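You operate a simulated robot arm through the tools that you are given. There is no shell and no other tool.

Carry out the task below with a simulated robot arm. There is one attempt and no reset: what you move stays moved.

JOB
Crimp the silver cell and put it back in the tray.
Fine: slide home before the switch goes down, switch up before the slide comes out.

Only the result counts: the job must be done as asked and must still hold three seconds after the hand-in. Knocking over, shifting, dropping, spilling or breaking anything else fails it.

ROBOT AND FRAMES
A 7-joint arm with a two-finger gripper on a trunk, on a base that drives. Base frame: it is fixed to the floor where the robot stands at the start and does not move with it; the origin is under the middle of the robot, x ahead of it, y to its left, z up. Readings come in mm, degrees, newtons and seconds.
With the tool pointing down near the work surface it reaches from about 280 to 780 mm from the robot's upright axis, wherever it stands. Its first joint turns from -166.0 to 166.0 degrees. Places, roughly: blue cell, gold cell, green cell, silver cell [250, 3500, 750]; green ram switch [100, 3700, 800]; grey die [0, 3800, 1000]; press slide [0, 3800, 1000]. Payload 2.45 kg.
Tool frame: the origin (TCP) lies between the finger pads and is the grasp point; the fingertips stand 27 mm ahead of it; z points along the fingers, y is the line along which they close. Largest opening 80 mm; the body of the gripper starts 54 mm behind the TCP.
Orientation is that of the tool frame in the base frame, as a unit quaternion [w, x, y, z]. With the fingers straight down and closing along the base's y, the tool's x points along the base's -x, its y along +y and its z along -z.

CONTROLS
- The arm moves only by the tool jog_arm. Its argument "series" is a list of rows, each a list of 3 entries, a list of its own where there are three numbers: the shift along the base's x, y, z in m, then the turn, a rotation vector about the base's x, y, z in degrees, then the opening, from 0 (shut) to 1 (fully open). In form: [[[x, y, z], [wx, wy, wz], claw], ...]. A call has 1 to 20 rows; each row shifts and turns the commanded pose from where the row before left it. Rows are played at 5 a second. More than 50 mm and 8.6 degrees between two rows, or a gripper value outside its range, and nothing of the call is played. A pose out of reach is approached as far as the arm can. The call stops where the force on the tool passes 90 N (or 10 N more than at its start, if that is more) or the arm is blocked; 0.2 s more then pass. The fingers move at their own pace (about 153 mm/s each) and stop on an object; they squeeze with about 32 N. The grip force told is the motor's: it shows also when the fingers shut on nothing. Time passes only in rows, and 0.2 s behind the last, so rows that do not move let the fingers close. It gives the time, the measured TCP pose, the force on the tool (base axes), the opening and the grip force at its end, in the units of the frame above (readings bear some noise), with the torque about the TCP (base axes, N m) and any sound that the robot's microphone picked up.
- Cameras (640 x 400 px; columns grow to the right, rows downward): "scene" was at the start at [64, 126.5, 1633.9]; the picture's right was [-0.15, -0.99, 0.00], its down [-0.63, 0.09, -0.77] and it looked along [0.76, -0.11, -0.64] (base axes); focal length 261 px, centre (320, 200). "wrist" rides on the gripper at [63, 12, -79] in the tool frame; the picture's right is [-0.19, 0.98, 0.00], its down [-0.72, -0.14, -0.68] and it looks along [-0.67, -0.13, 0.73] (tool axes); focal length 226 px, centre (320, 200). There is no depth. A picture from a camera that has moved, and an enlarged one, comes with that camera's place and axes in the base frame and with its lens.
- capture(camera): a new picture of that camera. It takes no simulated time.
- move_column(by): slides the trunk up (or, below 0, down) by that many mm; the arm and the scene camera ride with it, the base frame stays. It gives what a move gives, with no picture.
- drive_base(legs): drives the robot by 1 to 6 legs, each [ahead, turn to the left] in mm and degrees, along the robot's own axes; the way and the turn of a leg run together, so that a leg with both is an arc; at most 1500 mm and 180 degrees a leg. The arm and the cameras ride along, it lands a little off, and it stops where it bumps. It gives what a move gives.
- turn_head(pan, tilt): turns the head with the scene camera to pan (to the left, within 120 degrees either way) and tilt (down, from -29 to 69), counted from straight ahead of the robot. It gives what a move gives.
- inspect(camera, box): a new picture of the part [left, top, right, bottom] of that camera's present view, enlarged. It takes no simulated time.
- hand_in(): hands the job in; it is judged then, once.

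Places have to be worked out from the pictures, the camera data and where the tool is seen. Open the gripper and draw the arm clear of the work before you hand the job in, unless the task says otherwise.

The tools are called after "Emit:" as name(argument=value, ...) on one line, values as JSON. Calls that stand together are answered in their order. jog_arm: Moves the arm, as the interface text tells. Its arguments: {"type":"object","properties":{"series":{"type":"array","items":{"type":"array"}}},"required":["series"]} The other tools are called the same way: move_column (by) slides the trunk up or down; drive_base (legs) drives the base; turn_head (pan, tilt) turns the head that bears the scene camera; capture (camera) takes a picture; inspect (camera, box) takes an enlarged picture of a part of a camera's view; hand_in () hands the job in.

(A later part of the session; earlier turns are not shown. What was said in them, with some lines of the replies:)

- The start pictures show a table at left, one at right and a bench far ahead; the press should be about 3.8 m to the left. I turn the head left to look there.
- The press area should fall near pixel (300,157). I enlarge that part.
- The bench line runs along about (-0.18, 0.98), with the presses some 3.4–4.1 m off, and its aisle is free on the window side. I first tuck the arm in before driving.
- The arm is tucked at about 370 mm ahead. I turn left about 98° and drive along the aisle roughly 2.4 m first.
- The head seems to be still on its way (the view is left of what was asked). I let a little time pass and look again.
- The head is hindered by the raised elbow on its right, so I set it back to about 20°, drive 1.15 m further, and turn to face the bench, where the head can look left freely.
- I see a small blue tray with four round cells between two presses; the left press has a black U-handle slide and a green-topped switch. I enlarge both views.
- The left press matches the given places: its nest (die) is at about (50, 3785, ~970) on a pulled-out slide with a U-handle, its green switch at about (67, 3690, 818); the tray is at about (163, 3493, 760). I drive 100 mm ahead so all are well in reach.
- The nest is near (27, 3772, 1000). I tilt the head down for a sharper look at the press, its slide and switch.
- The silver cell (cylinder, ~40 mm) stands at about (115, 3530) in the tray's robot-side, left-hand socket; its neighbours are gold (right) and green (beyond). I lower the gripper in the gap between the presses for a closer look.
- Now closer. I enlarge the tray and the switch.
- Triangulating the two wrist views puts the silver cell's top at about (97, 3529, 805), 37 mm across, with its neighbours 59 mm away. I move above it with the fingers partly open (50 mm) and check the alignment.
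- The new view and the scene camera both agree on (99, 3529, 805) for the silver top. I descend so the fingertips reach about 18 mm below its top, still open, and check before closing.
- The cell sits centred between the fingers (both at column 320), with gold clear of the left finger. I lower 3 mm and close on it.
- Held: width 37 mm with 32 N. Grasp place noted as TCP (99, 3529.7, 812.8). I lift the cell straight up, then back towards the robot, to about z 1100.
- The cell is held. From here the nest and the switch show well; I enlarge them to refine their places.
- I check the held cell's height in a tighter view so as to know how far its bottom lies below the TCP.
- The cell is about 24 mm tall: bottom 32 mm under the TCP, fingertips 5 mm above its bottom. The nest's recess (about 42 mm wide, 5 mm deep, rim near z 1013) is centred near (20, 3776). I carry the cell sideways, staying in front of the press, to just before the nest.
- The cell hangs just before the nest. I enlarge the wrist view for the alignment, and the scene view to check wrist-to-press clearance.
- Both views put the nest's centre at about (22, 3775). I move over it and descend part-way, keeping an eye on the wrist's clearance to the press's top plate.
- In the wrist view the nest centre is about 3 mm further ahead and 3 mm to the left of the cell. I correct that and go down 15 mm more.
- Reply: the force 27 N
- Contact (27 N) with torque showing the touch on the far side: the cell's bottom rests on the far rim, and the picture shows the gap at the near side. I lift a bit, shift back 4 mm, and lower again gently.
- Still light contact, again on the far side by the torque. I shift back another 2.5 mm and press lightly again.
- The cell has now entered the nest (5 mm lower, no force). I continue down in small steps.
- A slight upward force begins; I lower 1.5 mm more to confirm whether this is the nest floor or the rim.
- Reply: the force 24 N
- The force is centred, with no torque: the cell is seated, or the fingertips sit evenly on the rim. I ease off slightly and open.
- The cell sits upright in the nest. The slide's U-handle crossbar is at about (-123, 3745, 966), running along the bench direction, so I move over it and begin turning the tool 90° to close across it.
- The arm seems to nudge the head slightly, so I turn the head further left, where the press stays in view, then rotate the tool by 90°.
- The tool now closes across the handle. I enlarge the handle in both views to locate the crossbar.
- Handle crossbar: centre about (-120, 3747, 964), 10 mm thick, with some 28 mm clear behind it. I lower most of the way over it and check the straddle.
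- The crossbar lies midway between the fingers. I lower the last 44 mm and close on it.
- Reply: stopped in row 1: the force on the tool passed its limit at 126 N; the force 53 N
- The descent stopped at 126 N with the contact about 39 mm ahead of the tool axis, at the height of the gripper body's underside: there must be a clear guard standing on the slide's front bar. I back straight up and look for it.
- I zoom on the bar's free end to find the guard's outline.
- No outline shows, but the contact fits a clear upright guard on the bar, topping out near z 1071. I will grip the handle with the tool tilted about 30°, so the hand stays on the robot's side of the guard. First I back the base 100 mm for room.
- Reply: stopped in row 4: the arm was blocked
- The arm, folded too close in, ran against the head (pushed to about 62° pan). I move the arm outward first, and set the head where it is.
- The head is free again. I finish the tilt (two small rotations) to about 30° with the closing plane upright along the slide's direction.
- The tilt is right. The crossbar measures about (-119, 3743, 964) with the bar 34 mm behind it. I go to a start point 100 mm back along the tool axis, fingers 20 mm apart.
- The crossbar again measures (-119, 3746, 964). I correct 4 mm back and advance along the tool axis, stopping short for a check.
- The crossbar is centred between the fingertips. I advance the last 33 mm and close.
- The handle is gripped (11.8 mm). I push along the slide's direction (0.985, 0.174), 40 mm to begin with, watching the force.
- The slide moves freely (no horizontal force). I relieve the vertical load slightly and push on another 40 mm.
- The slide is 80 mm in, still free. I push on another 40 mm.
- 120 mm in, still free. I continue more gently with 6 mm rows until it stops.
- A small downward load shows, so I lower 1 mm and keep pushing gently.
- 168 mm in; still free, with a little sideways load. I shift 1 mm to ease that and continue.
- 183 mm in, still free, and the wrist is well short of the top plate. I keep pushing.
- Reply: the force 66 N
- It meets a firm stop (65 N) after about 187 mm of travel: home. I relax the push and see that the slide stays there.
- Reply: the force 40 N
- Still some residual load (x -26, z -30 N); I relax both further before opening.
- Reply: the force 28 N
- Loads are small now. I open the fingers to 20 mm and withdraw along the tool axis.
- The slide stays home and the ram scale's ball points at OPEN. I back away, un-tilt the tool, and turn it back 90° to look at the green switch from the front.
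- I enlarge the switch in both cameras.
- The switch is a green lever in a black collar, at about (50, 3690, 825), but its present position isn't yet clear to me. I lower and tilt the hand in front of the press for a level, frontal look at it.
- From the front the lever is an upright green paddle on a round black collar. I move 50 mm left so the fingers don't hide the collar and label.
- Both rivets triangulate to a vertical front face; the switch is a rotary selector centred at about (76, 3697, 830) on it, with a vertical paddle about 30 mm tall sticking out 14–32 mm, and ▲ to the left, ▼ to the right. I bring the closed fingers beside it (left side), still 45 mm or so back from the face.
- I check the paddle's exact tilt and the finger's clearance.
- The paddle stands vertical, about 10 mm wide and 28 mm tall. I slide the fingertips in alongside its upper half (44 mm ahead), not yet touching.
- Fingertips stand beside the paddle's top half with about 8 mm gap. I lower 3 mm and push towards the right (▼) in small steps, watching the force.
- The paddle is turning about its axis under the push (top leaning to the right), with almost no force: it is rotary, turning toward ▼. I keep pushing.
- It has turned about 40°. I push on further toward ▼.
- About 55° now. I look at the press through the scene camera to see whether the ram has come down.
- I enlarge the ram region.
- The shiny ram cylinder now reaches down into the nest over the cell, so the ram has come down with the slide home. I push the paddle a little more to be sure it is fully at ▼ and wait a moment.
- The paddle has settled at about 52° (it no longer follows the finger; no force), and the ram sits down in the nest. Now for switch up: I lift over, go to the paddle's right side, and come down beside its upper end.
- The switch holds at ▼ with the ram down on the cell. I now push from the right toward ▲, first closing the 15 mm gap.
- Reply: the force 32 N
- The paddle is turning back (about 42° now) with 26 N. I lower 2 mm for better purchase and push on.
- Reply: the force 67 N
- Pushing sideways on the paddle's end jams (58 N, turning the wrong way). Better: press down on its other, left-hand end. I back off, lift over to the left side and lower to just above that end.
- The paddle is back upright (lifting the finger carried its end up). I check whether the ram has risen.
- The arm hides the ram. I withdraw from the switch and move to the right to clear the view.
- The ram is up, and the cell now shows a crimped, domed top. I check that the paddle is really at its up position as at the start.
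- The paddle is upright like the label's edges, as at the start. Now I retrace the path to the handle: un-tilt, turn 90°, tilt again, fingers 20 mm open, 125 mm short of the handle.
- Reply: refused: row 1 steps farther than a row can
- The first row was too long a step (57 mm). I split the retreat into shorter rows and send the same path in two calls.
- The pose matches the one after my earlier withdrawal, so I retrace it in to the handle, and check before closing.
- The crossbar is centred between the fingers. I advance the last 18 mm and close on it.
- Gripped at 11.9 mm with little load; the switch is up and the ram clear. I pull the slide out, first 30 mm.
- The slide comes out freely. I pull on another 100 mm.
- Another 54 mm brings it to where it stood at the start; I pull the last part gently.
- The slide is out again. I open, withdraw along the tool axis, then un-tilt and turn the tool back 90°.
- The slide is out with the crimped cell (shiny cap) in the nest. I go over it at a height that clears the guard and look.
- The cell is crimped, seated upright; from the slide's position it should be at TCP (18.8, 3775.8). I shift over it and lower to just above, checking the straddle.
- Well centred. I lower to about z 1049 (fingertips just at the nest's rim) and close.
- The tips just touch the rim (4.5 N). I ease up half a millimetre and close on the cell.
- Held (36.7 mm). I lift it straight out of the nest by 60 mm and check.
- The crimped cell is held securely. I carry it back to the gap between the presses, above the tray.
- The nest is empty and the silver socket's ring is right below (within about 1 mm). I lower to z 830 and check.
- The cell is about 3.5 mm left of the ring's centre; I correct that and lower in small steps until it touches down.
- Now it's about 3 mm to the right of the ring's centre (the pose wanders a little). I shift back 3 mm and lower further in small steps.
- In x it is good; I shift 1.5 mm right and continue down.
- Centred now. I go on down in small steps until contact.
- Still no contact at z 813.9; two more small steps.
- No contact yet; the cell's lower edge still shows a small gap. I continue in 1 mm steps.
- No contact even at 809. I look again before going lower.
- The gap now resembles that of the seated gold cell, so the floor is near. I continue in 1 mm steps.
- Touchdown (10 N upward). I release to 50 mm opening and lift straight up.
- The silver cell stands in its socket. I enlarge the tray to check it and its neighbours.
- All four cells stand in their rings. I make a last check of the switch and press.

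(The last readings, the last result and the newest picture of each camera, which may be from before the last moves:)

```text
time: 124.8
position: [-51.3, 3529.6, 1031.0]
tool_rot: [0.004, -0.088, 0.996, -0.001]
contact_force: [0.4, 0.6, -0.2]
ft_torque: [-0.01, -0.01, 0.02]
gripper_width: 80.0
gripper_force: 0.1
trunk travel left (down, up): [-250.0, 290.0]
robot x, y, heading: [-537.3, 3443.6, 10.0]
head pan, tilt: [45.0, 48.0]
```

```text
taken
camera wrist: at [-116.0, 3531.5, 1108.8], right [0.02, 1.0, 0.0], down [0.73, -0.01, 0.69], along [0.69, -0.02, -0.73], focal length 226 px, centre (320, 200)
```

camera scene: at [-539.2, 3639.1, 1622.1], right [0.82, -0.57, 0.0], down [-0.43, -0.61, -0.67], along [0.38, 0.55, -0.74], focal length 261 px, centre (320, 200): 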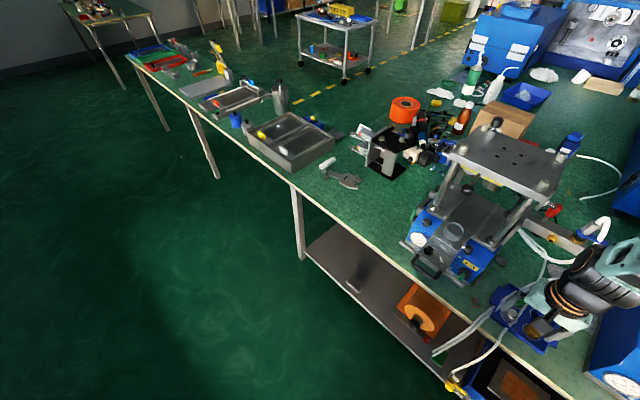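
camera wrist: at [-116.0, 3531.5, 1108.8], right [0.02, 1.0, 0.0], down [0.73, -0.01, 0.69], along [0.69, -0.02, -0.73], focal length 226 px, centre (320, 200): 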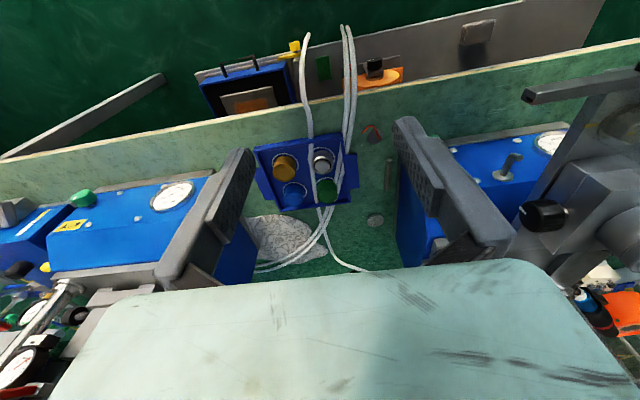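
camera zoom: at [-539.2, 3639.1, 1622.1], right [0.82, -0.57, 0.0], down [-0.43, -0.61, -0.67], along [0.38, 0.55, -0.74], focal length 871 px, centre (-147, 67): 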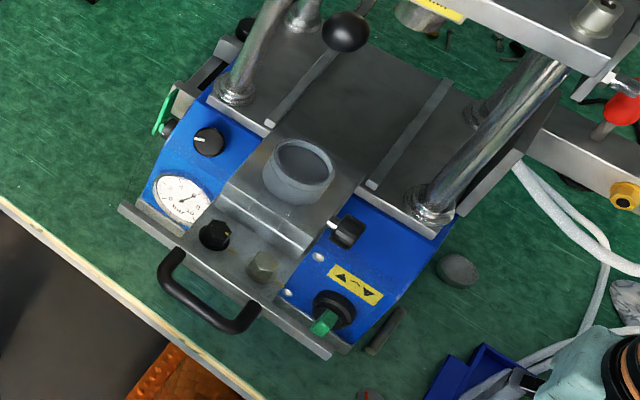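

The switch is upright, the ram up, the nest empty and the cells in place. I draw the arm a bit further back and up, then hand in.

Emit:
jog_arm(series=[[[-0.03, -0.01, 0.03], [0, 0, 0], 1.0], [[-0.03, -0.01, 0.03], [0, 0, 0], 1.0], [[0, 0, 0.02], [0, 0, 0], 1.0], [[0, 0, 0], [0, 0, 0], 1.0]])

Emit:
inspect(camera="scene", box=[440, 220, 600, 360])

```text
time: 125.8
position: [-112.3, 3509.6, 1107.0]
tool_rot: [0.004, -0.088, 0.996, -0.002]
contact_force: [0.5, -0.4, 0.1]
ft_torque: [-0.03, 0.01, -0.02]
gripper_width: 80.1
gripper_force: 0.0
trunk travel left (down, up): [-250.0, 290.0]
robot x, y, heading: [-542.6, 3440.9, 9.8]
head pan, tilt: [45.0, 48.0]
```

```text
2.86 times, centred on (520, 290) of scene
camera zoom: at [-538.1, 3639.2, 1622.0], right [0.82, -0.57, 0.0], down [-0.43, -0.61, -0.67], along [0.38, 0.55, -0.74], focal length 746 px, centre (-251, -57)
```

zoom: 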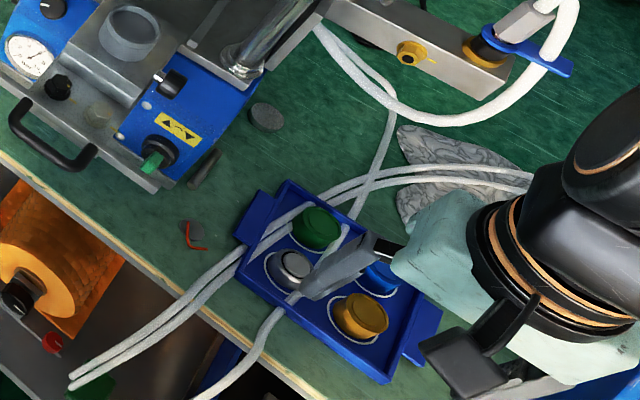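

Everything is at rest: the crimped silver cell is in its tray socket, the other cells are untouched, the switch is up and the gripper is open and clear. I hand the job in.

Emit:
hand_in()

```text
The job is handed in.
```

The silver cell is crimped and back in its own socket in the tray. I've handed the job in; I don't have the verdict.

- **Crimp:** The slide was fully home before I turned the switch down, and the switch was back up before I pulled the slide out. The ram came down on the cell, and the cell has a domed, crimped top.
- **Final state:** The last pictures show the slide out (about 4 mm short of where it started), the nest empty and the ram up. All four cells stand in their rings, and the gripper is open and clear.

**Bumps on the way:**
- **Slide guard:** Going down for the slide handle, the gripper hit something I couldn't see, probably a clear guard on the slide's front bar. The force reached 126 N before it stopped. I backed off and saw nothing moved or damaged.
- **Nest rim:** While placing the cell I touched the rim lightly at first, at 27 N.
- **Robot's head:** The arm pushed the robot's own head aside once. I moved the arm away and the head worked normally after that.
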